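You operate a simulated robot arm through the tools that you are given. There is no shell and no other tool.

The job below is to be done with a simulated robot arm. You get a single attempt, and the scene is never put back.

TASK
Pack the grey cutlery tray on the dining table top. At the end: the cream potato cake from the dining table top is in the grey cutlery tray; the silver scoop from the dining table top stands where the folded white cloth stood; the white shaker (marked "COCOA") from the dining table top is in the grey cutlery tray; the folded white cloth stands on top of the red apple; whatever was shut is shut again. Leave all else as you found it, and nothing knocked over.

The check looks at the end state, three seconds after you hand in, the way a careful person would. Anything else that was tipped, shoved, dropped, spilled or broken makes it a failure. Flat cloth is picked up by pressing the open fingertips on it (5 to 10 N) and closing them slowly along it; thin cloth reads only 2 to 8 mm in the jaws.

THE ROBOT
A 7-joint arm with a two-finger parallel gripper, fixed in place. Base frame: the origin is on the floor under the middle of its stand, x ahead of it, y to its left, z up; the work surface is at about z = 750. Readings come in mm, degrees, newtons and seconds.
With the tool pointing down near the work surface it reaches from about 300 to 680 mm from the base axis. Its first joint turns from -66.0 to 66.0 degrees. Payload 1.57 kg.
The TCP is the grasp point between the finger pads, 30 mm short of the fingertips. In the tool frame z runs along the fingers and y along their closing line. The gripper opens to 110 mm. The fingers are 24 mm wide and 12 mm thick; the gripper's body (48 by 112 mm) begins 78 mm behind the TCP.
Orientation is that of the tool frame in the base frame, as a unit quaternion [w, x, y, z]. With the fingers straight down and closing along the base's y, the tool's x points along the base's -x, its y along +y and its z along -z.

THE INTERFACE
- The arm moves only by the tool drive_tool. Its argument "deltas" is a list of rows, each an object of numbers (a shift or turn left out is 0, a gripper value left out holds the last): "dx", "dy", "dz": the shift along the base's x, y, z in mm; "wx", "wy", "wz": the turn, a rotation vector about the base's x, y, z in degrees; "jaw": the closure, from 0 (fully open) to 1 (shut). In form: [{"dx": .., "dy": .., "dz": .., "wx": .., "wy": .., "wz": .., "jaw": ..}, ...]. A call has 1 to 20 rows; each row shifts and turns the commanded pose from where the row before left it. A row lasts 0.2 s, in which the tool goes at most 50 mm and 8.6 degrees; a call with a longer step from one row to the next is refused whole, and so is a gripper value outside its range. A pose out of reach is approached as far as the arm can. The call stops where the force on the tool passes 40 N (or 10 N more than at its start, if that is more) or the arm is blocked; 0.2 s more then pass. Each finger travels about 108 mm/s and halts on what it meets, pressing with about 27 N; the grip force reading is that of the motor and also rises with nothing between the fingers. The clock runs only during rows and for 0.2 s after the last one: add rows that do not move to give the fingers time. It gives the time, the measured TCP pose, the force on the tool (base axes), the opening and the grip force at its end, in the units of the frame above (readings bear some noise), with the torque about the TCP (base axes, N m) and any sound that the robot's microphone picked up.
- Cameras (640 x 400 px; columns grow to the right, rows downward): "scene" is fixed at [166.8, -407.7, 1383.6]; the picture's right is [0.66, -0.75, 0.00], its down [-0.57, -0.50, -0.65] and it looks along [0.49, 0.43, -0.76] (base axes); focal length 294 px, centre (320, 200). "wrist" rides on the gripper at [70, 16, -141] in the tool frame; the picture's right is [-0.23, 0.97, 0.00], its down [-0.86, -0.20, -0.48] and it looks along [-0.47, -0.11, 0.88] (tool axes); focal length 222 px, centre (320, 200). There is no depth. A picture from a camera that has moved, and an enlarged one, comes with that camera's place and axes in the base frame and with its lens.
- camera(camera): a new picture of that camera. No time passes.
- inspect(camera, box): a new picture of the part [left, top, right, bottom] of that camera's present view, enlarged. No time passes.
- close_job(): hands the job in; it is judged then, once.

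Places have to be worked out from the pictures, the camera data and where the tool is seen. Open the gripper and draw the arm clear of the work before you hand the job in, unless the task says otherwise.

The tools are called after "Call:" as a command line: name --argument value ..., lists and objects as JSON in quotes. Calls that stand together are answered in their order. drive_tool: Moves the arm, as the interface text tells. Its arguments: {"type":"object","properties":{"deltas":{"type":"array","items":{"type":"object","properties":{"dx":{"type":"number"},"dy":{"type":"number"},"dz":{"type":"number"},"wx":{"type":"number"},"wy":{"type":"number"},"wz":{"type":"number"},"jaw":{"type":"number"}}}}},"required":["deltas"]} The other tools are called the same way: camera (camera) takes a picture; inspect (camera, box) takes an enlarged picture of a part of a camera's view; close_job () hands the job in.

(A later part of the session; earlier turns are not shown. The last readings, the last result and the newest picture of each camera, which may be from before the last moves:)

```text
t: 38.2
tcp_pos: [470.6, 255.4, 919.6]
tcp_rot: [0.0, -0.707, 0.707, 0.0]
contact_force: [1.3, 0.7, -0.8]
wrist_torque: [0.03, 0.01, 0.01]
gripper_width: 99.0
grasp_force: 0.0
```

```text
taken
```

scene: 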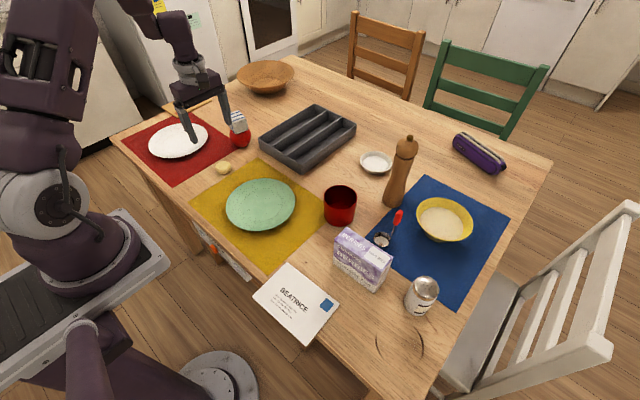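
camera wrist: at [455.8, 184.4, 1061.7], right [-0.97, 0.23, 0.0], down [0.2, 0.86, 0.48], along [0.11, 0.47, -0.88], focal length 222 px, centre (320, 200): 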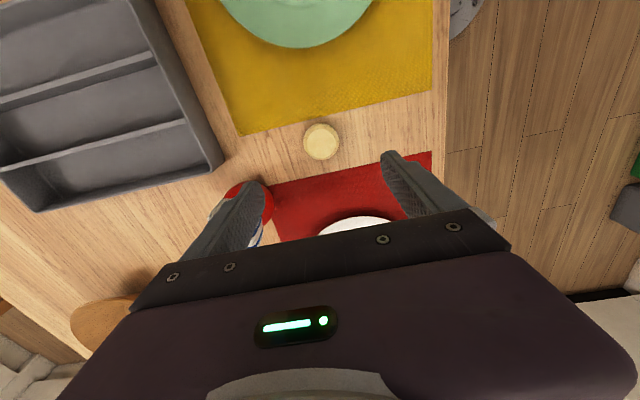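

Call:
inspect --camera "wrist" --box '[256, 100, 384, 180]'

Call:
inspect --camera "scene" --box '[190, 140, 254, 180]'

Call:
inspect --camera "wrist" --box '[0, 0, 288, 220]'

```text
5.00 times, centred on (320, 140) of wrist
camera zoom: at [455.8, 184.4, 1061.7], right [-0.97, 0.23, 0.0], down [0.2, 0.86, 0.48], along [0.11, 0.47, -0.88], focal length 1111 px, centre (320, 500)
```

zoom: 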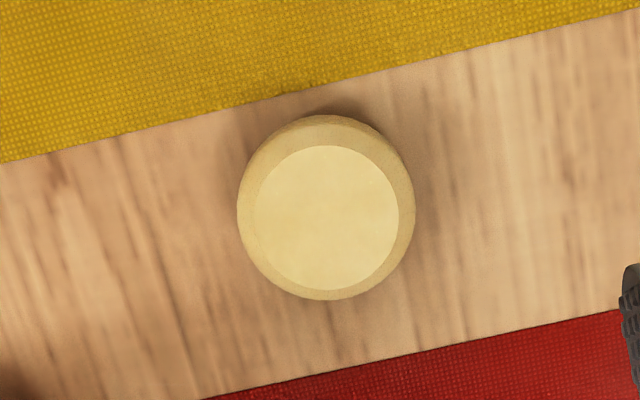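

```text
10.00 times, centred on (222, 160) of scene
camera zoom: at [166.8, -407.7, 1383.6], right [0.66, -0.75, 0.0], down [-0.57, -0.5, -0.65], along [0.49, 0.43, -0.76], focal length 2939 px, centre (1300, 600)
```

zoom: 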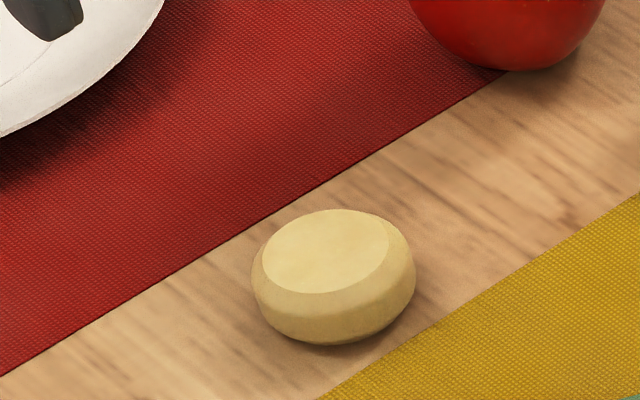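

```text
1.82 times, centred on (144, 110) of wrist
camera zoom: at [455.8, 184.4, 1061.7], right [-0.97, 0.23, 0.0], down [0.2, 0.86, 0.48], along [0.11, 0.47, -0.88], focal length 404 px, centre (640, 364)
```

zoom: 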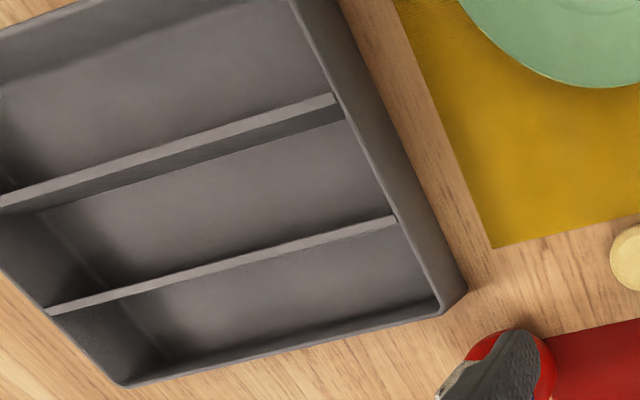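

The cake is ~47 mm across and well centred beneath the jaws. I'll descend to put the fingertips ~4 mm above the table.

Call:
drive_tool --deltas '[{"dx": -0.5, "dy": 1, "dz": -30}, {"dz": -30}, {"dz": -30}, {"dz": -25}, {"dz": -13}, {"dz": -8}, {}, {}]'

Call:
camera --camera "wrist"

```text
t: 40.0
tcp_pos: [469.4, 258.9, 783.4]
tcp_rot: [0.001, 0.707, -0.707, 0.0]
contact_force: [-0.3, -0.9, 0.4]
wrist_torque: [0.0, 0.03, 0.01]
gripper_width: 98.8
grasp_force: 0.0
```

```text
taken
camera wrist: at [454.0, 185.9, 925.1], right [-0.97, 0.23, 0.0], down [0.2, 0.86, 0.48], along [0.11, 0.47, -0.88], focal length 222 px, centre (320, 200)
```

wrist: 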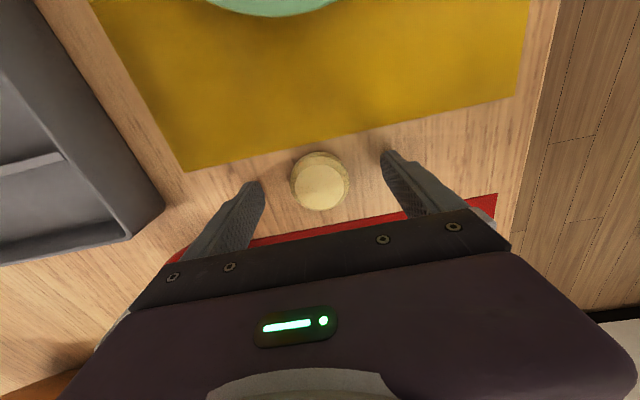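

The cake lies centred between the fingers. Closing gradually.

Call:
drive_tool --deltas '[{"jaw": 0.3}, {"jaw": 0.45}, {"jaw": 0.55}, {"jaw": 0.62}, {"jaw": 0.68}, {}, {}]'

Call:
inspect --camera "wrist" --box '[240, 120, 400, 220]'

```text
t: 41.6
tcp_pos: [469.9, 258.8, 784.3]
tcp_rot: [0.0, -0.707, 0.707, 0.0]
contact_force: [0.4, -0.1, 1.4]
wrist_torque: [-0.03, 0.01, 0.02]
gripper_width: 46.4
grasp_force: 27.2
```

```text
4.00 times, centred on (320, 170) of wrist
camera zoom: at [454.0, 185.9, 925.3], right [-0.97, 0.23, 0.0], down [0.2, 0.86, 0.48], along [0.11, 0.47, -0.88], focal length 888 px, centre (320, 320)
```

zoom: 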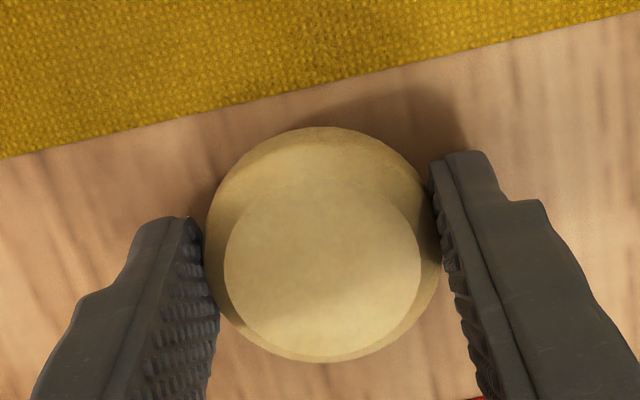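

The cake is held at 46.4 mm. I'll lift and carry it above the near end of the right tray compartment.

Call:
drive_tool --deltas '[{"dz": 10}, {"dz": 25}, {"dz": 40}, {"dz": 40}, {"dx": 18, "dy": -17}, {"dx": 18, "dy": -17}, {"dx": 18, "dy": -17}, {"dx": 18, "dy": -17}, {"dx": 18, "dy": -17}, {"dx": 18, "dy": -17}, {"dx": 18, "dy": -17}, {"dx": 18, "dy": -17}, {"dx": 18, "dy": -15}, {"dx": 15, "dy": -13}, {}, {}]'

Call:
camera --camera "wrist"

Call:
camera --camera "scene"

```text
t: 45.0
tcp_pos: [647.4, 96.2, 897.6]
tcp_rot: [-0.001, -0.707, 0.707, 0.0]
contact_force: [0.0, 0.2, -1.0]
wrist_torque: [0.02, -0.01, -0.03]
gripper_width: 45.9
grasp_force: 27.2
```

```text
taken
camera wrist: at [632.2, 23.9, 1038.8], right [-0.97, 0.23, 0.0], down [0.2, 0.86, 0.48], along [0.11, 0.47, -0.88], focal length 222 px, centre (320, 200)
```

wrist: 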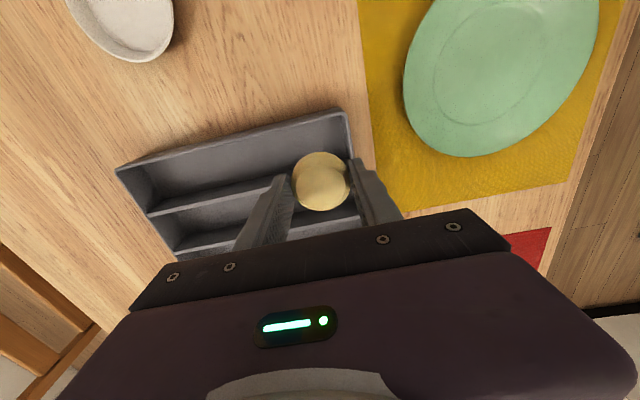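

```text
taken
```

scene: 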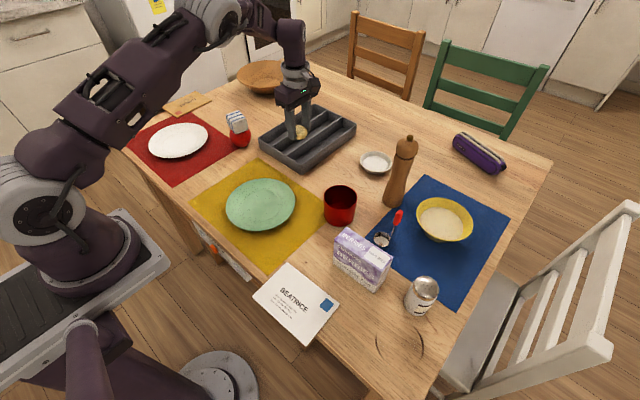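

Call:
inspect --camera "wrist" --box '[100, 95, 420, 260]'

Call:
inspect --camera "scene" --box '[240, 70, 368, 190]'

```text
2.00 times, centred on (260, 178) of wrist
camera zoom: at [632.2, 23.9, 1038.8], right [-0.97, 0.23, 0.0], down [0.2, 0.86, 0.48], along [0.11, 0.47, -0.88], focal length 444 px, centre (440, 245)
```

zoom: 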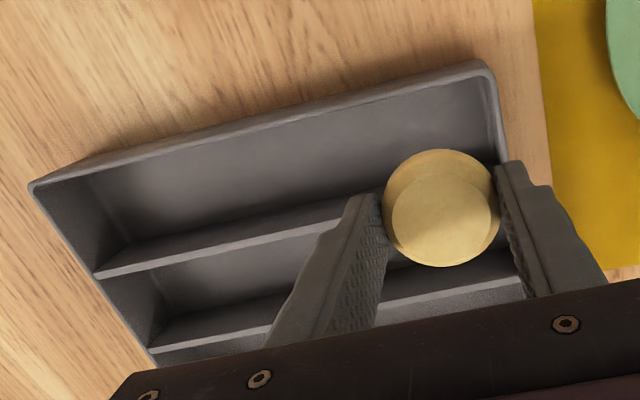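

```text
3.33 times, centred on (304, 130) of scene
camera zoom: at [166.8, -407.7, 1383.6], right [0.66, -0.75, 0.0], down [-0.57, -0.5, -0.65], along [0.49, 0.43, -0.76], focal length 980 px, centre (373, 433)
```

zoom: 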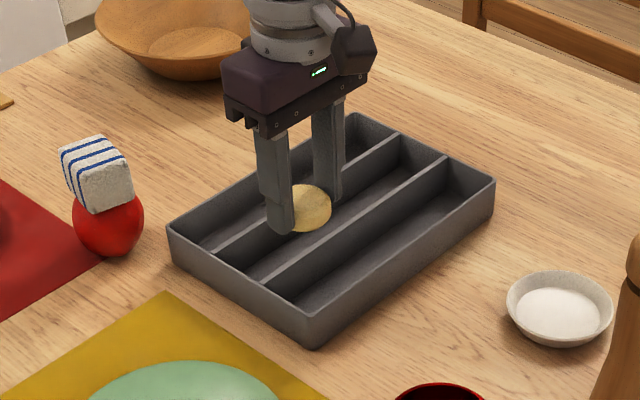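

Tray geometry now looks like: near wall x≈613, right wall y≈61, dividers y≈126 and 191. The right compartment's centre line is y≈94; I'll move to x≈662 so the fingers fit inside, and lower to just above the floor.

Call:
drive_tool --deltas '[{"dx": 7, "dy": -0.5}, {"dx": 7, "dy": -0.5}, {"dz": -20}, {"dz": -20}, {"dz": -20}, {}, {}]'

Call:
camera --camera "wrist"

Call:
inspect --camera "scene" --box '[240, 70, 368, 190]'

```text
t: 46.6
tcp_pos: [662.5, 94.5, 836.7]
tcp_rot: [0.0, -0.707, 0.707, 0.0]
contact_force: [-0.5, 0.2, -1.8]
wrist_torque: [-0.02, 0.0, 0.0]
gripper_width: 46.4
grasp_force: 27.2
```

```text
taken
camera wrist: at [647.5, 22.5, 978.1], right [-0.97, 0.23, 0.0], down [0.2, 0.86, 0.48], along [0.11, 0.47, -0.88], focal length 222 px, centre (320, 200)
```

wrist: 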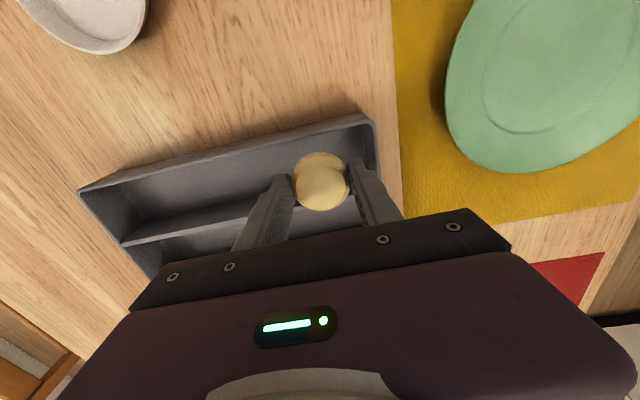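

```text
3.33 times, centred on (304, 130) of scene
camera zoom: at [166.8, -407.7, 1383.6], right [0.66, -0.75, 0.0], down [-0.57, -0.5, -0.65], along [0.49, 0.43, -0.76], focal length 980 px, centre (373, 433)
```

zoom: 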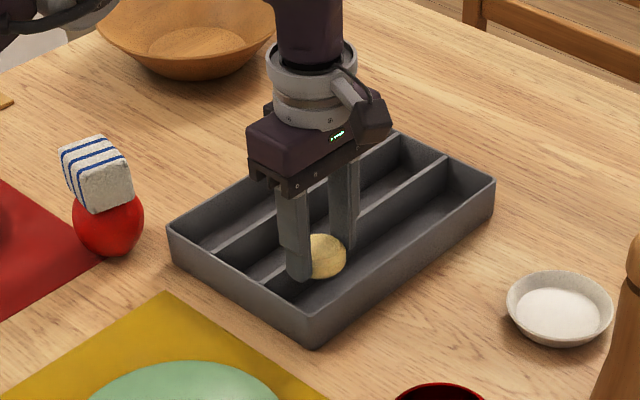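

Call:
inspect --camera "wrist" --box '[240, 100, 420, 225]'

```text
3.20 times, centred on (330, 162) of wrist
camera zoom: at [647.5, 22.5, 978.1], right [-0.97, 0.23, 0.0], down [0.2, 0.86, 0.48], along [0.11, 0.47, -0.88], focal length 711 px, centre (288, 320)
```

zoom: 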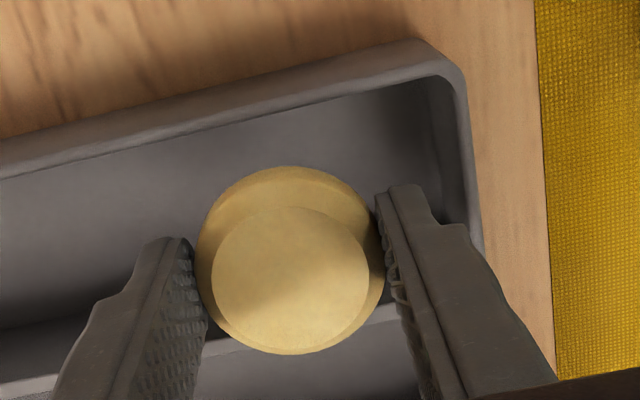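

The near finger would have about 6 mm clearance to the tray's near wall. I'll shift 4 mm further in x for opening room and descend in stages.

Call:
drive_tool --deltas '[{"dx": 4, "dy": -0.5}, {"dz": -12}, {"dz": -12}, {"dz": -10}, {}, {}]'

Call:
inspect --camera "wrist" --box '[240, 100, 420, 225]'

Call:
inspect --camera "scene" --box '[240, 70, 368, 190]'

```text
t: 48.0
tcp_pos: [665.9, 91.3, 803.8]
tcp_rot: [0.0, 0.707, -0.707, 0.0]
contact_force: [-0.3, 0.4, 0.0]
wrist_torque: [-0.04, -0.02, -0.01]
gripper_width: 46.5
grasp_force: 27.5
```

```text
3.20 times, centred on (330, 162) of wrist
camera zoom: at [650.3, 19.8, 945.3], right [-0.97, 0.23, 0.0], down [0.2, 0.86, 0.48], along [0.11, 0.47, -0.88], focal length 711 px, centre (288, 320)
```

zoom: 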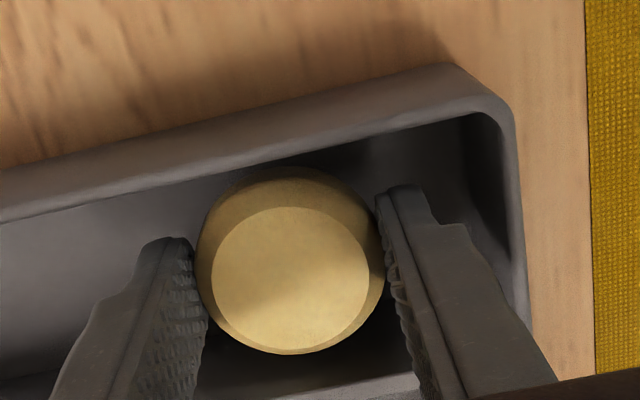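

```text
3.33 times, centred on (304, 130) of scene
camera zoom: at [166.8, -407.7, 1383.6], right [0.66, -0.75, 0.0], down [-0.57, -0.5, -0.65], along [0.49, 0.43, -0.76], focal length 980 px, centre (373, 433)
```

zoom: 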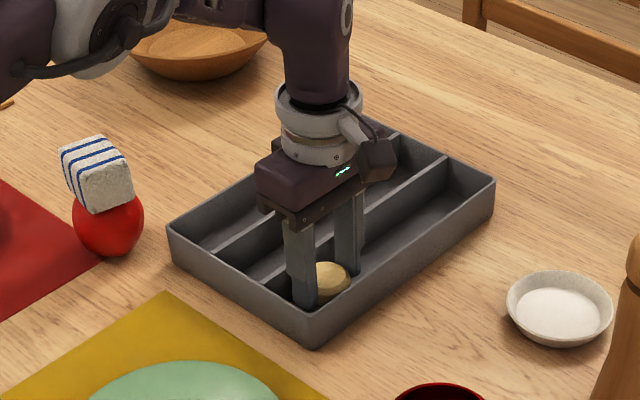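

The cake is centred in the compartment with clearance all round. Lowering further in small steps to touch the floor.

Call:
drive_tool --deltas '[{"dz": -6}, {"dz": -5}, {"dz": -2}, {}]'

Call:
drive_tool --deltas '[{"dz": -1}, {"dz": -1}, {}]'

```text
t: 49.0
tcp_pos: [665.1, 93.2, 790.8]
tcp_rot: [0.001, -0.707, 0.707, 0.0]
contact_force: [0.0, 0.3, -0.6]
wrist_torque: [-0.02, -0.01, 0.02]
gripper_width: 46.2
grasp_force: 26.9
```

```text
t: 49.8
tcp_pos: [665.7, 91.5, 789.5]
tcp_rot: [0.001, 0.707, -0.707, 0.001]
contact_force: [-0.6, 0.1, -0.5]
wrist_torque: [0.02, 0.02, 0.02]
gripper_width: 46.2
grasp_force: 27.0
```

Call:
drive_tool --deltas '[{"dz": -1}, {}]'

Call:
drive_tool --deltas '[{"dz": -1}, {}]'

```text
t: 50.4
tcp_pos: [663.8, 92.3, 788.3]
tcp_rot: [0.0, 0.707, -0.707, 0.0]
contact_force: [0.9, -0.1, -0.3]
wrist_torque: [0.0, 0.06, -0.03]
gripper_width: 46.5
grasp_force: 27.1
```

```text
t: 51.0
tcp_pos: [665.1, 92.7, 788.6]
tcp_rot: [0.0, 0.707, -0.707, 0.0]
contact_force: [-3.3, -1.9, 13.6]
wrist_torque: [0.02, 0.12, 0.02]
gripper_width: 46.4
grasp_force: 26.9
```

Floor contact at TCP z≈788. I'll ease off 0.5 mm and open a little, slowly.

Call:
drive_tool --deltas '[{"dz": 0.6}, {"jaw": 0.6}, {"jaw": 0.57}, {"jaw": 0.55}, {"jaw": 0.53}, {"jaw": 0.51}, {}, {}]'

Call:
inspect --camera "wrist" --box '[240, 100, 420, 225]'

```text
t: 52.8
tcp_pos: [664.8, 93.3, 787.2]
tcp_rot: [0.0, 0.707, -0.707, 0.0]
contact_force: [-0.6, 0.4, 0.4]
wrist_torque: [0.01, -0.03, 0.0]
gripper_width: 53.8
grasp_force: 0.0
```

```text
3.20 times, centred on (330, 162) of wrist
camera zoom: at [649.3, 20.9, 928.4], right [-0.97, 0.23, 0.0], down [0.2, 0.86, 0.48], along [0.11, 0.47, -0.88], focal length 711 px, centre (288, 320)
```

zoom: 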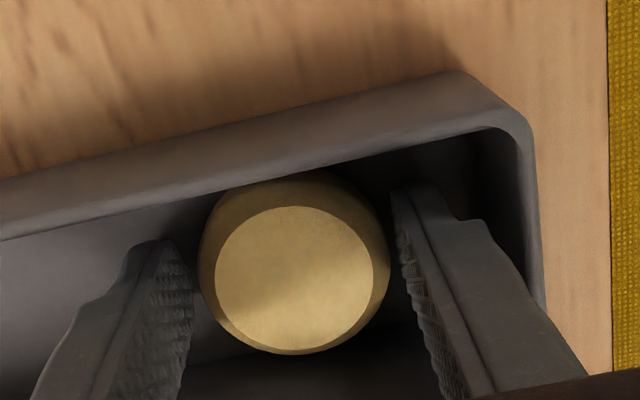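

The cake is released on the tray floor with gaps on both sides. Rising straight up.

Call:
drive_tool --deltas '[{"dz": 5}, {"dz": 10}, {"dz": 20}, {"dz": 35}, {"dz": 40}, {"dz": 40}, {"dz": 20}, {}, {}]'

Call:
camera --camera "wrist"

Call:
camera --camera "scene"

```text
t: 54.8
tcp_pos: [665.8, 89.6, 957.5]
tcp_rot: [-0.001, -0.707, 0.707, 0.001]
contact_force: [-0.2, -0.1, -0.1]
wrist_torque: [0.0, 0.01, 0.0]
gripper_width: 54.0
grasp_force: 0.1
```

```text
taken
camera wrist: at [650.8, 17.5, 1098.7], right [-0.97, 0.23, 0.0], down [0.2, 0.86, 0.48], along [0.11, 0.47, -0.88], focal length 222 px, centre (320, 200)
```

wrist: 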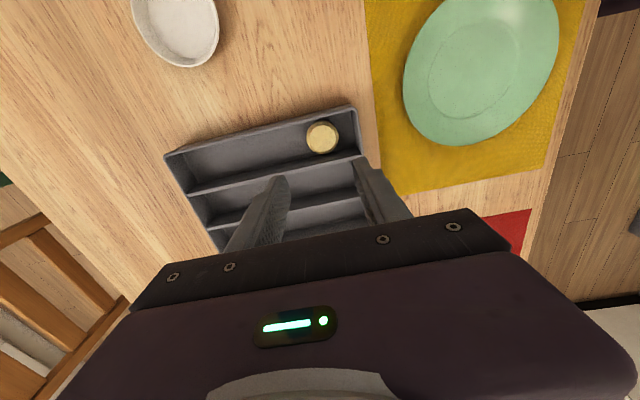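

```text
taken
```

scene: 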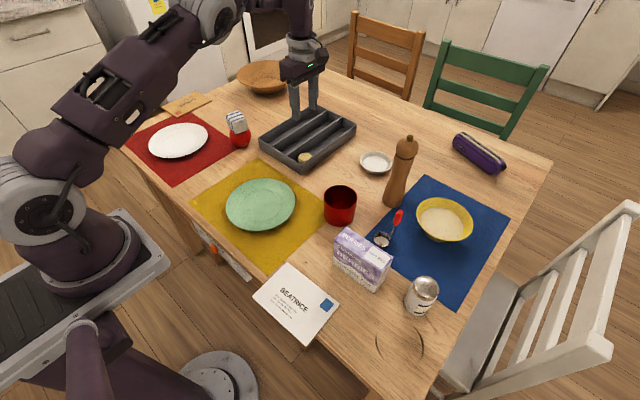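

The cake sits in the right compartment. Next the shaker near (482,-405): I'll raise, swing back over while yawing the tool back to 0°, and look at it closely.

Call:
drive_tool --deltas '[{"dz": 40, "jaw": 0.3}, {"dx": -13, "dy": -30, "wz": -7, "jaw": 0.0}, {"dx": -13, "dy": -36, "wz": -7}, {"dx": -13, "dy": -36, "wz": -7}, {"dx": -13, "dy": -36, "wz": -7}, {"dx": -13, "dy": -36, "wz": -7}, {"dx": -13, "dy": -36, "wz": -7}, {"dx": -13, "dy": -36, "wz": -7}, {"dx": -13, "dy": -36, "wz": -7}, {"dx": -13, "dy": -36, "wz": -7}, {"dx": -13, "dy": -36, "wz": -7}, {"dx": -13, "dy": -36, "wz": -7}, {"dx": -13, "dy": -36, "wz": -7}, {"dx": -13, "dy": -36, "wz": -6}, {"dx": -13, "dy": -24}, {}, {}]'

Call:
camera --camera "wrist"

Call:
camera --camera "scene"

```text
t: 58.4
tcp_pos: [483.6, -396.1, 997.7]
tcp_rot: [0.0, 0.0, 1.0, 0.0]
contact_force: [1.5, 0.2, 0.1]
wrist_torque: [-0.03, -0.03, 0.02]
gripper_width: 109.8
grasp_force: 0.1
```

```text
taken
camera wrist: at [415.8, -381.4, 1138.4], right [0.23, 0.97, 0.0], down [0.86, -0.2, 0.48], along [0.47, -0.11, -0.88], focal length 222 px, centre (320, 200)
```

wrist: 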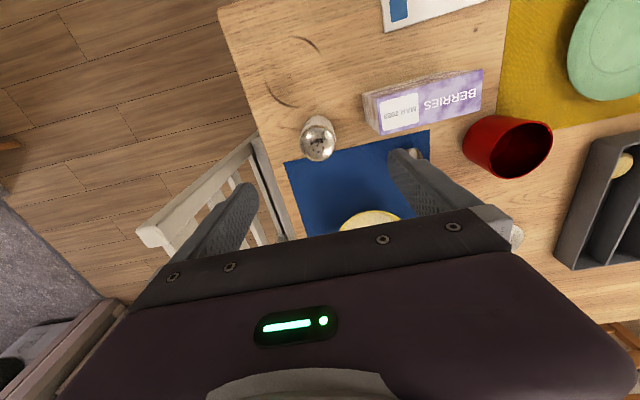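

```text
taken
```

scene: 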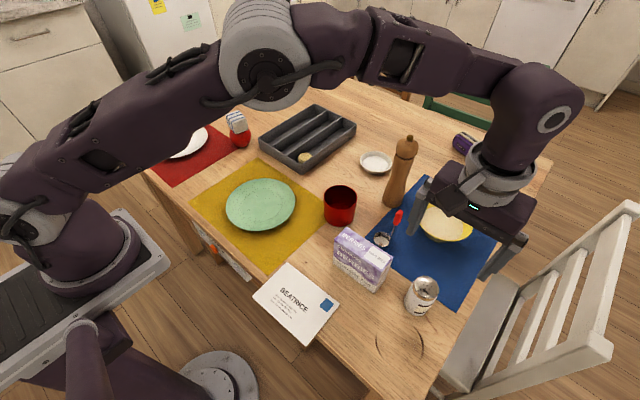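

Call:
inspect --camera "wrist" --box '[256, 90, 384, 170]'

Call:
inspect --camera "scene" --box '[380, 265, 460, 325]'

```text
5.00 times, centred on (320, 130) of wrist
camera zoom: at [415.8, -381.4, 1138.4], right [0.23, 0.97, 0.0], down [0.86, -0.2, 0.48], along [0.47, -0.11, -0.88], focal length 1111 px, centre (320, 550)
```

zoom: 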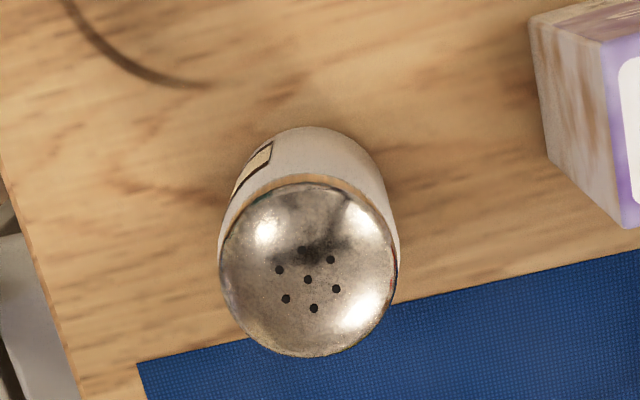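

```text
6.67 times, centred on (420, 295) of scene
camera zoom: at [166.8, -407.8, 1383.6], right [0.66, -0.75, 0.0], down [-0.57, -0.5, -0.65], along [0.49, 0.43, -0.76], focal length 1959 px, centre (-347, -433)
```

zoom: 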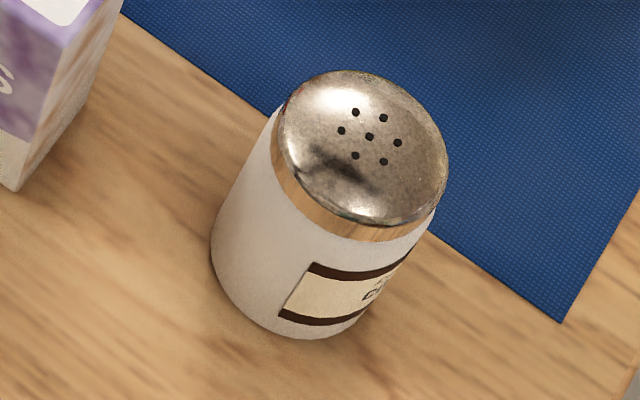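

The shaker stands at about (494,-402.5), roughly 85 mm tall and 50–55 mm wide. I'll centre above it and come lower for a refined look.

Call:
drive_tool --deltas '[{"dx": 10, "dy": -5.5}, {"dz": -25}, {"dz": -25}, {"dz": -25}, {}, {}]'

Call:
camera --camera "wrist"

Call:
camera --camera "scene"

```text
t: 59.8
tcp_pos: [493.0, -400.4, 922.0]
tcp_rot: [0.0, 0.0, 1.0, -0.001]
contact_force: [0.3, 0.1, -0.2]
wrist_torque: [-0.01, 0.02, 0.01]
gripper_width: 110.4
grasp_force: 0.1
```

```text
taken
camera wrist: at [423.7, -385.4, 1063.2], right [0.23, 0.97, 0.0], down [0.86, -0.2, 0.48], along [0.47, -0.11, -0.88], focal length 222 px, centre (320, 200)
```

wrist: 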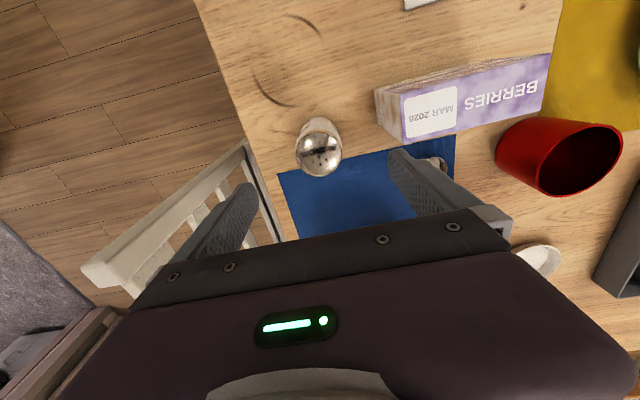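

```text
taken
```

scene: 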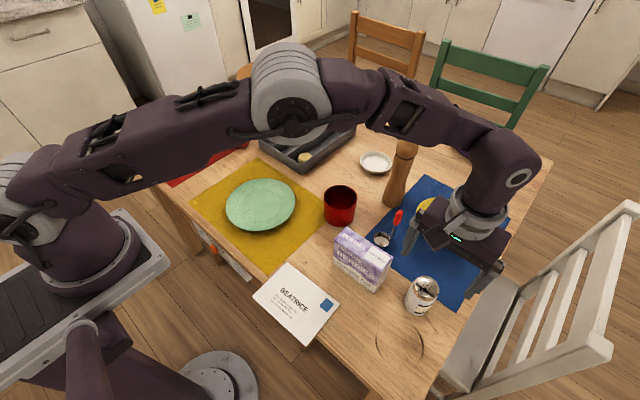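

Call:
inspect --camera "wrist" --box '[272, 105, 368, 185]'

```text
5.00 times, centred on (320, 145) of wrist
camera zoom: at [423.7, -385.4, 1063.2], right [0.23, 0.97, 0.0], down [0.86, -0.2, 0.48], along [0.47, -0.11, -0.88], focal length 1111 px, centre (320, 475)
```

zoom: 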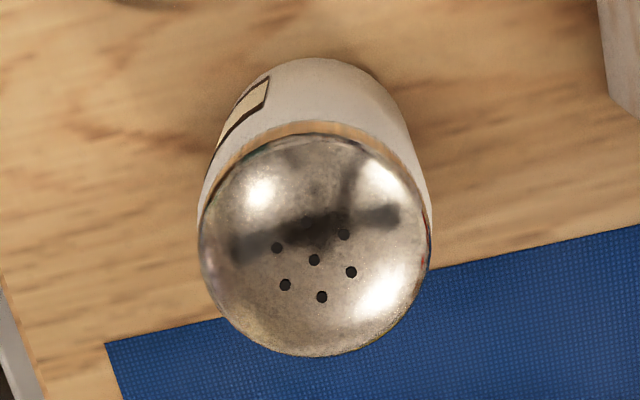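

The shaker is within ~2 mm of the jaw centre; top ≈ z 835. I'll grip its upper body (fingertips 45 mm above the table) so that later the fingertips stay above the tray's rim when it stands on the tray floor.

Call:
drive_tool --deltas '[{"dx": 0.5, "dy": -1.8, "dz": -20}, {"dz": -25}, {"dz": -25}, {"dz": -17}, {"dz": -9}, {}, {}]'

Call:
camera --camera "wrist"

Call:
inspect --camera "scene" --box '[370, 230, 498, 330]'

```text
t: 61.4
tcp_pos: [493.6, -399.8, 826.4]
tcp_rot: [0.0, 0.0, 1.0, 0.001]
contact_force: [0.6, -0.5, -0.1]
wrist_torque: [0.0, -0.02, -0.01]
gripper_width: 109.9
grasp_force: 0.0
```

```text
taken
camera wrist: at [424.6, -385.9, 967.2], right [0.23, 0.97, 0.0], down [0.86, -0.2, 0.48], along [0.47, -0.11, -0.88], focal length 222 px, centre (320, 200)
```

wrist: 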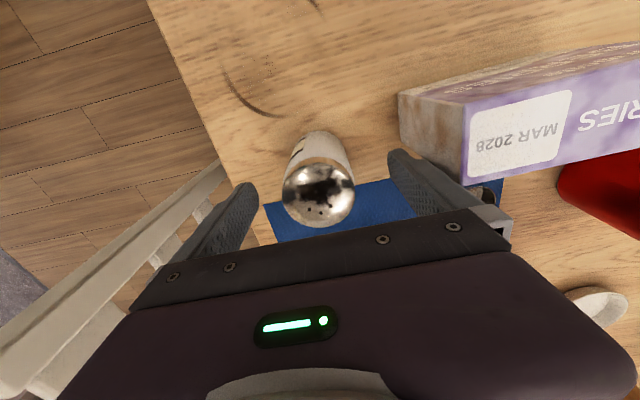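

```text
4.00 times, centred on (434, 280) of scene
camera zoom: at [166.8, -407.7, 1383.6], right [0.66, -0.75, 0.0], down [-0.57, -0.5, -0.65], along [0.49, 0.43, -0.76], focal length 1176 px, centre (-136, -120)
```

zoom: 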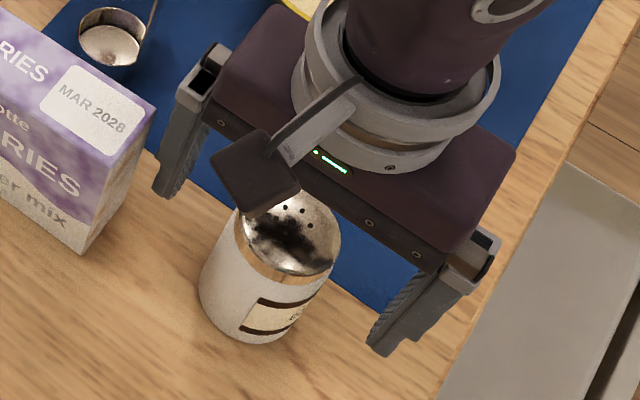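

Fingers straddle the shaker evenly. Closing gradually.

Call:
drive_tool --deltas '[{"jaw": 0.25}, {"jaw": 0.4}, {"jaw": 0.46}, {"jaw": 0.5}, {"jaw": 0.54}, {"jaw": 0.6}, {}, {}]'

Call:
camera --camera "wrist"

Call:
inspect --camera "scene" --box '[370, 230, 498, 330]'

```text
t: 63.2
tcp_pos: [493.2, -400.1, 825.9]
tcp_rot: [0.0, 0.0, 1.0, -0.001]
contact_force: [0.0, 0.1, 0.6]
wrist_torque: [0.08, 0.01, 0.01]
gripper_width: 50.6
grasp_force: 26.9
```

```text
taken
camera wrist: at [424.6, -385.9, 967.4], right [0.23, 0.97, 0.0], down [0.86, -0.2, 0.48], along [0.47, -0.11, -0.88], focal length 222 px, centre (320, 200)
```

wrist: 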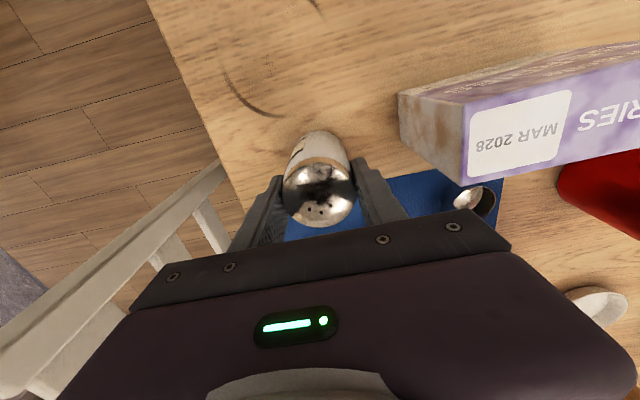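

```text
4.00 times, centred on (434, 280) of scene
camera zoom: at [166.8, -407.7, 1383.6], right [0.66, -0.75, 0.0], down [-0.57, -0.5, -0.65], along [0.49, 0.43, -0.76], focal length 1176 px, centre (-136, -120)
```

zoom: 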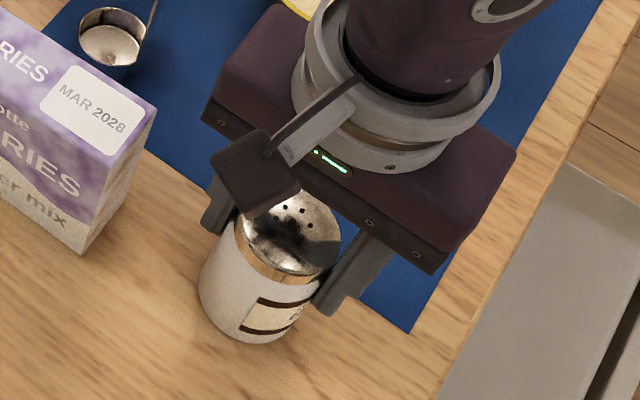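

Gripped at 50.6 mm. I'll lift it a little first to confirm it's secure.

Call:
drive_tool --deltas '[{"dz": 5}, {"dz": 10}, {"dz": 15}, {"dz": 20}, {}, {}]'

Call:
inspect --camera "scene" --box '[370, 210, 498, 310]'

Call:
inspect --camera "wrist" --box '[240, 100, 400, 240]'

```text
t: 64.6
tcp_pos: [493.9, -397.6, 878.3]
tcp_rot: [0.0, 0.0, 1.0, 0.0]
contact_force: [0.1, 0.5, -0.4]
wrist_torque: [0.01, -0.01, 0.01]
gripper_width: 50.7
grasp_force: 26.9
```

```text
4.00 times, centred on (434, 260) of scene
camera zoom: at [166.8, -407.8, 1383.6], right [0.66, -0.75, 0.0], down [-0.57, -0.5, -0.65], along [0.49, 0.43, -0.76], focal length 1176 px, centre (-136, -40)
```

zoom: 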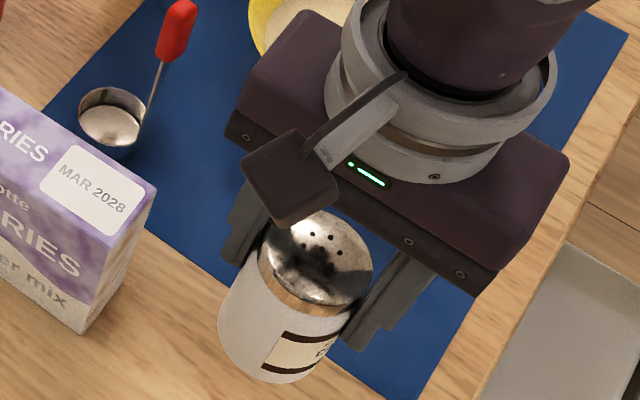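

```text
2.86 times, centred on (320, 170) of wrist
camera zoom: at [424.8, -384.1, 1019.3], right [0.23, 0.97, 0.0], down [0.86, -0.2, 0.48], along [0.47, -0.11, -0.88], focal length 635 px, centre (320, 286)
```

zoom: 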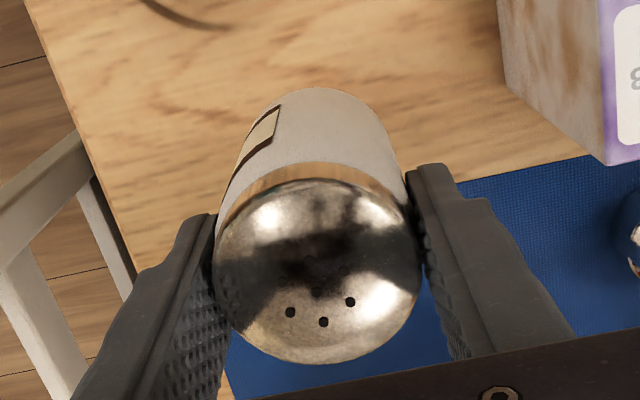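

Call:
inspect --camera "scene" --box '[410, 280, 450, 310]'

Call:
drive_tool --deltas '[{"dz": 30}, {"dz": 40}, {"dz": 40}, {"dz": 15}, {"dx": 6, "dy": 28}, {"dx": 6, "dy": 28}, {"dx": 6, "dy": 28}, {"dx": 6, "dy": 28}, {"dx": 6, "dy": 28}, {"dx": 6, "dy": 28}, {"dx": 6, "dy": 28}, {"dx": 6, "dy": 28}, {"dx": 6, "dy": 28}, {"dx": 6, "dy": 28}, {"dx": 6, "dy": 28}, {"dx": 6, "dy": 28}, {}, {}]'

```text
13.33 times, centred on (430, 295) of scene
camera zoom: at [166.8, -407.8, 1383.6], right [0.66, -0.75, 0.0], down [-0.57, -0.5, -0.65], along [0.49, 0.43, -0.76], focal length 3919 px, centre (-1147, -1067)
```

zoom: 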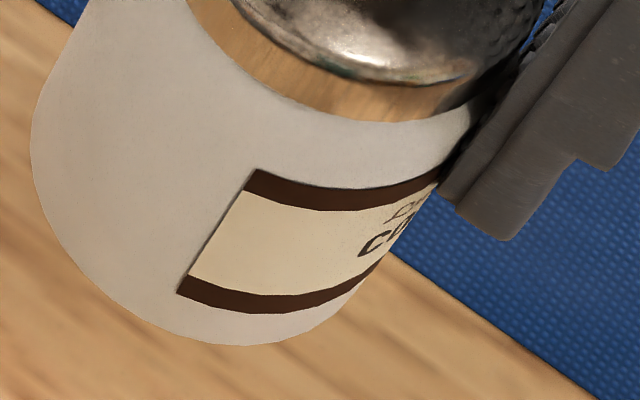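

```text
t: 68.4
tcp_pos: [567.3, -62.7, 998.9]
tcp_rot: [0.0, 0.0, 1.0, -0.001]
contact_force: [-0.2, -0.5, -0.2]
wrist_torque: [0.02, 0.0, 0.01]
gripper_width: 50.6
grasp_force: 27.1
```

Label begins "CO…", consistent with COCOA. The shaker is held; continuing to above the tray's middle compartment at about (650,157).

Call:
drive_tool --deltas '[{"dx": 10, "dy": 28}, {"dx": 10, "dy": 28}, {"dx": 10, "dy": 28}, {"dx": 10, "dy": 28}, {"dx": 10, "dy": 28}, {"dx": 10, "dy": 28}, {"dx": 10, "dy": 28}, {"dx": 10, "dy": 25.7}, {"dx": 3.6, "dz": -15}, {"dz": -20}, {"dz": -20}, {}, {}]'

Call:
camera --camera "wrist"

Call:
camera --camera "scene"

```text
t: 71.2
tcp_pos: [648.8, 156.3, 946.9]
tcp_rot: [-0.001, 0.0, 1.0, 0.0]
contact_force: [0.9, -0.3, -1.0]
wrist_torque: [-0.04, -0.02, 0.0]
gripper_width: 50.8
grasp_force: 27.0
```

```text
taken
camera wrist: at [580.1, 170.3, 1088.2], right [0.23, 0.97, 0.0], down [0.86, -0.2, 0.48], along [0.47, -0.11, -0.88], focal length 222 px, centre (320, 200)
```

wrist: 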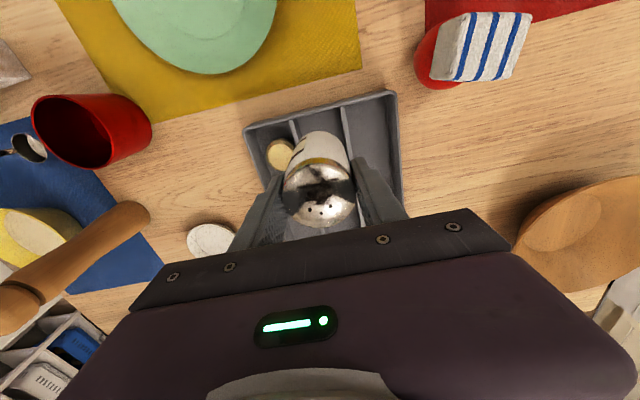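

```text
taken
```

scene: 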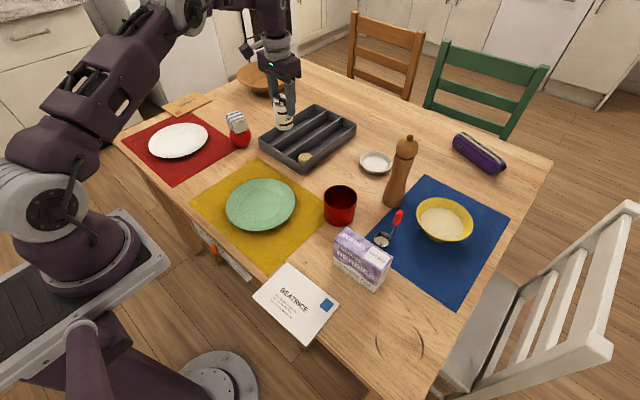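

Call:
inspect --camera "wrist" --box '[232, 80, 424, 230]'

Call:
inspect --camera "scene" --box '[240, 70, 368, 190]'

```text
2.67 times, centred on (328, 155) of wrist
camera zoom: at [580.1, 170.3, 1088.2], right [0.23, 0.97, 0.0], down [0.86, -0.2, 0.48], along [0.47, -0.11, -0.88], focal length 592 px, centre (299, 320)
```

zoom: 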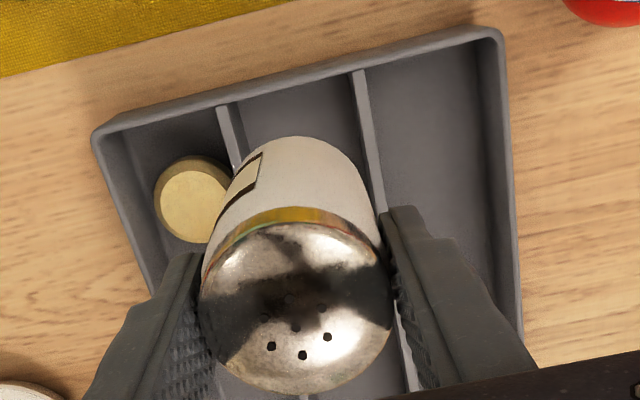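

```text
3.33 times, centred on (304, 130) of scene
camera zoom: at [166.8, -407.7, 1383.6], right [0.66, -0.75, 0.0], down [-0.57, -0.5, -0.65], along [0.49, 0.43, -0.76], focal length 980 px, centre (373, 433)
```

zoom: 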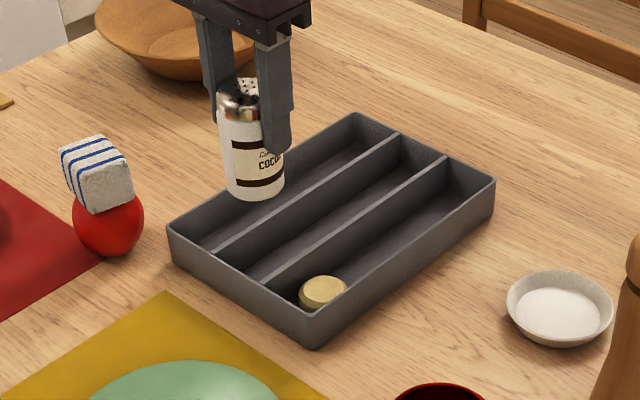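

Label reads COCOA – confirmed. Relative to the TCP the two dividers are at -29 and +36 mm in y, so I need to shift +3 mm in y; then lower until the base is just above the rim.

Call:
drive_tool --deltas '[{"dx": 1.5, "dy": 3}, {"dz": -20}, {"dz": -20}, {"dz": -20}, {"dz": -8}, {}, {}]'

Call:
inspect --camera "wrist" --box '[232, 80, 424, 230]'

Call:
inspect --camera "scene" --box '[240, 70, 368, 190]'

```text
t: 72.8
tcp_pos: [651.7, 159.3, 880.4]
tcp_rot: [0.0, 0.0, 1.0, 0.001]
contact_force: [0.4, -0.5, -1.3]
wrist_torque: [-0.01, -0.03, -0.01]
gripper_width: 50.8
grasp_force: 26.9
```

```text
2.67 times, centred on (328, 155) of wrist
camera zoom: at [582.5, 173.3, 1020.2], right [0.23, 0.97, 0.0], down [0.86, -0.2, 0.48], along [0.47, -0.11, -0.88], focal length 592 px, centre (299, 320)
```

zoom: 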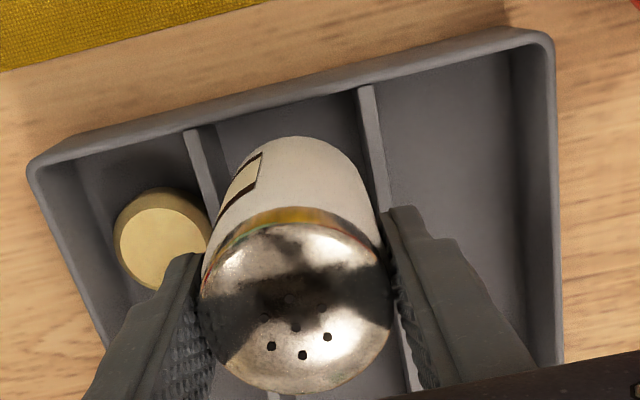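

```text
3.33 times, centred on (304, 130) of scene
camera zoom: at [166.8, -407.7, 1383.6], right [0.66, -0.75, 0.0], down [-0.57, -0.5, -0.65], along [0.49, 0.43, -0.76], focal length 980 px, centre (373, 433)
```

zoom: 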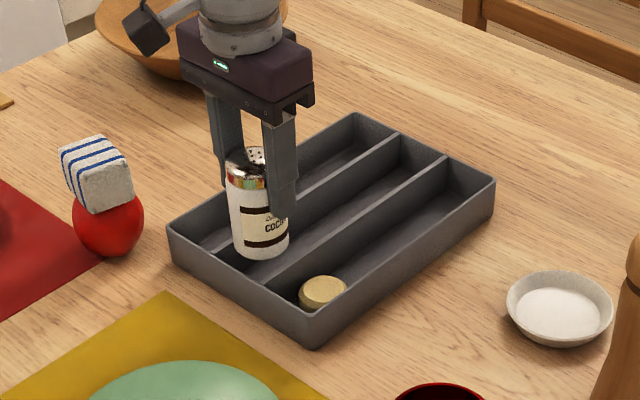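

Now centred between the dividers (−33/+33 mm). Lowering into the compartment.

Call:
drive_tool --deltas '[{"dz": -15}, {"dz": -15}, {"dz": -10}, {"dz": -4}, {}, {}]'

Call:
inspect --camera "wrist" --box '[232, 80, 424, 230]'

Call:
inspect --camera "scene" --box '[240, 90, 336, 180]'

```text
t: 74.2
tcp_pos: [651.1, 160.8, 835.7]
tcp_rot: [0.0, 0.0, 1.0, 0.0]
contact_force: [-0.3, -0.5, -0.3]
wrist_torque: [-0.03, 0.05, -0.02]
gripper_width: 50.7
grasp_force: 26.6
```

```text
2.67 times, centred on (328, 155) of wrist
camera zoom: at [582.1, 174.5, 976.7], right [0.23, 0.97, 0.0], down [0.86, -0.2, 0.48], along [0.47, -0.11, -0.88], focal length 592 px, centre (299, 320)
```

zoom: 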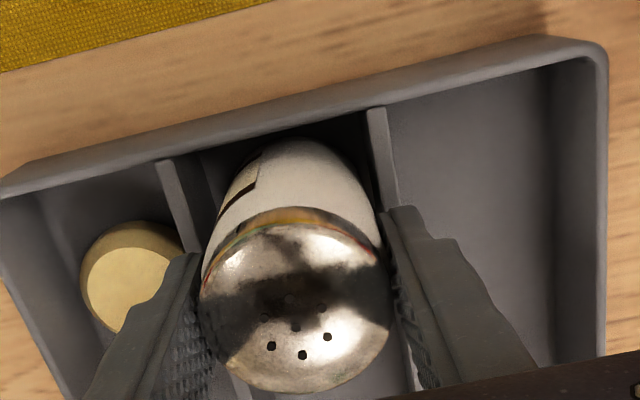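

```text
4.44 times, centred on (288, 135) of scene
camera zoom: at [166.8, -407.7, 1383.6], right [0.66, -0.75, 0.0], down [-0.57, -0.5, -0.65], along [0.49, 0.43, -0.76], focal length 1306 px, centre (462, 489)
```

zoom: 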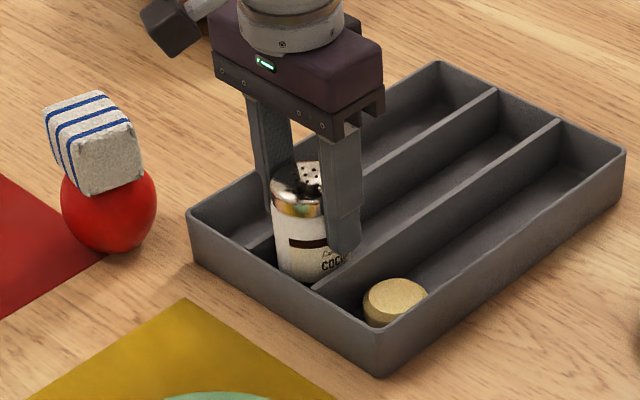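

Nearly seated, fingertips still above the dividers. Lowering in 1 mm steps until floor contact.

Call:
drive_tool --deltas '[{"dz": -1}, {"dz": -1}, {}]'

Call:
drive_tool --deltas '[{"dz": -1}, {}]'

Call:
drive_tool --deltas '[{"dz": -1}, {}]'

```text
t: 75.0
tcp_pos: [650.5, 160.5, 832.3]
tcp_rot: [0.001, 0.0, 1.0, 0.0]
contact_force: [0.6, -0.2, -1.7]
wrist_torque: [0.01, 0.04, 0.0]
gripper_width: 50.6
grasp_force: 27.1
```

```text
t: 75.6
tcp_pos: [650.7, 159.6, 832.5]
tcp_rot: [0.0, 0.0, 1.0, 0.001]
contact_force: [0.4, 0.8, -1.8]
wrist_torque: [0.0, -0.03, -0.01]
gripper_width: 51.0
grasp_force: 26.7
```

```text
t: 76.2
tcp_pos: [652.0, 159.2, 831.2]
tcp_rot: [0.0, 0.0, 1.0, -0.001]
contact_force: [0.2, -0.6, -0.9]
wrist_torque: [0.0, -0.03, -0.02]
gripper_width: 50.6
grasp_force: 26.5
```

Call:
drive_tool --deltas '[{"dz": -0.7}, {}]'

Call:
drive_tool --deltas '[{"dz": -0.7}, {}]'

```text
t: 76.8
tcp_pos: [650.5, 160.1, 831.4]
tcp_rot: [-0.001, 0.0, 1.0, -0.001]
contact_force: [-0.3, -0.4, 0.0]
wrist_torque: [0.0, -0.01, 0.02]
gripper_width: 50.8
grasp_force: 27.0
```

```text
t: 77.4
tcp_pos: [651.3, 160.0, 830.9]
tcp_rot: [0.001, -0.001, 1.0, -0.001]
contact_force: [-1.0, -2.7, 7.7]
wrist_torque: [-0.23, 0.17, 0.01]
gripper_width: 50.9
grasp_force: 27.7
```

Floor contact (7.7 N). Easing slightly and opening slowly, limited so that the fingers stay within reach above the dividers.

Call:
drive_tool --deltas '[{"dz": 0.5}, {"jaw": 0.56}, {"jaw": 0.54}, {"jaw": 0.53}, {"jaw": 0.52}, {"jaw": 0.5}, {"jaw": 0.48}, {"jaw": 0.45}, {}, {}]'

Call:
inspect --camera "wrist" --box '[232, 80, 424, 230]'

Call:
inspect --camera "scene" --box '[240, 90, 336, 180]'

```text
t: 79.6
tcp_pos: [650.9, 159.6, 829.8]
tcp_rot: [0.0, -0.001, 1.0, 0.0]
contact_force: [0.0, -0.9, 0.7]
wrist_torque: [0.02, -0.01, 0.0]
gripper_width: 60.4
grasp_force: 0.0
```

```text
2.67 times, centred on (328, 155) of wrist
camera zoom: at [582.2, 173.4, 971.4], right [0.23, 0.97, 0.0], down [0.86, -0.2, 0.48], along [0.47, -0.11, -0.88], focal length 592 px, centre (299, 320)
```

zoom: 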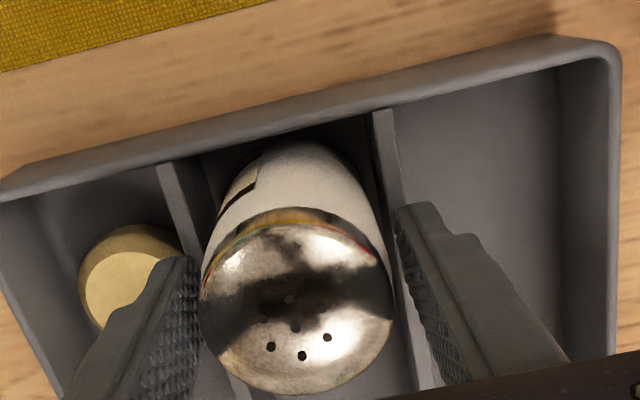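

```text
4.44 times, centred on (288, 135) of scene
camera zoom: at [166.8, -407.7, 1383.6], right [0.66, -0.75, 0.0], down [-0.57, -0.5, -0.65], along [0.49, 0.43, -0.76], focal length 1306 px, centre (462, 489)
```

zoom: 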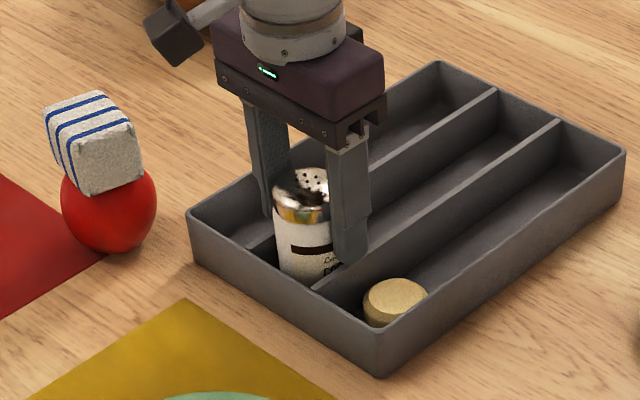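

The shaker stands upright in the middle compartment, and the fingers are free. Rising straight up.

Call:
drive_tool --deltas '[{"dz": 5, "jaw": 0.42}, {"dz": 10, "jaw": 0.38}, {"dz": 20}, {"dz": 35}, {"dz": 40}, {"dz": 40}, {"dz": 25}, {}, {}]'

Call:
camera --camera "wrist"

Call:
camera --camera "scene"

```text
t: 81.6
tcp_pos: [650.9, 161.2, 1006.8]
tcp_rot: [-0.001, 0.001, 1.0, 0.0]
contact_force: [0.0, -0.5, 0.1]
wrist_torque: [0.0, 0.0, -0.01]
gripper_width: 68.0
grasp_force: 0.1
```

```text
taken
camera wrist: at [582.2, 175.1, 1147.1], right [0.23, 0.97, 0.0], down [0.85, -0.2, 0.48], along [0.47, -0.11, -0.88], focal length 222 px, centre (320, 200)
```

wrist: 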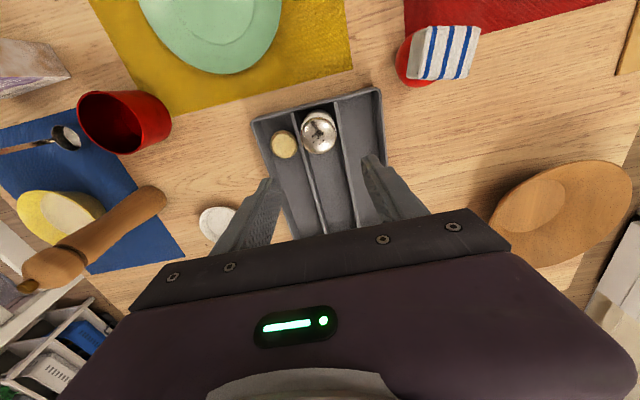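

```text
taken
```

scene: 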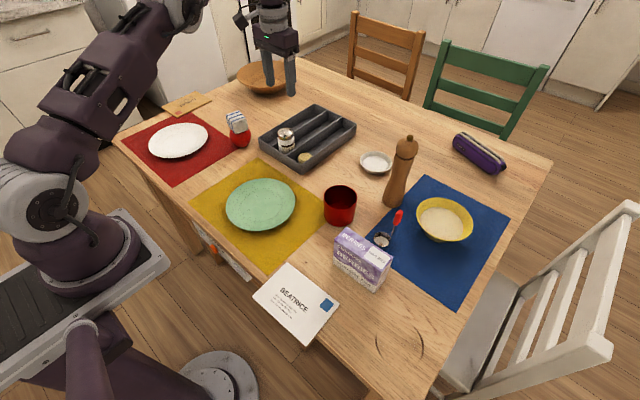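

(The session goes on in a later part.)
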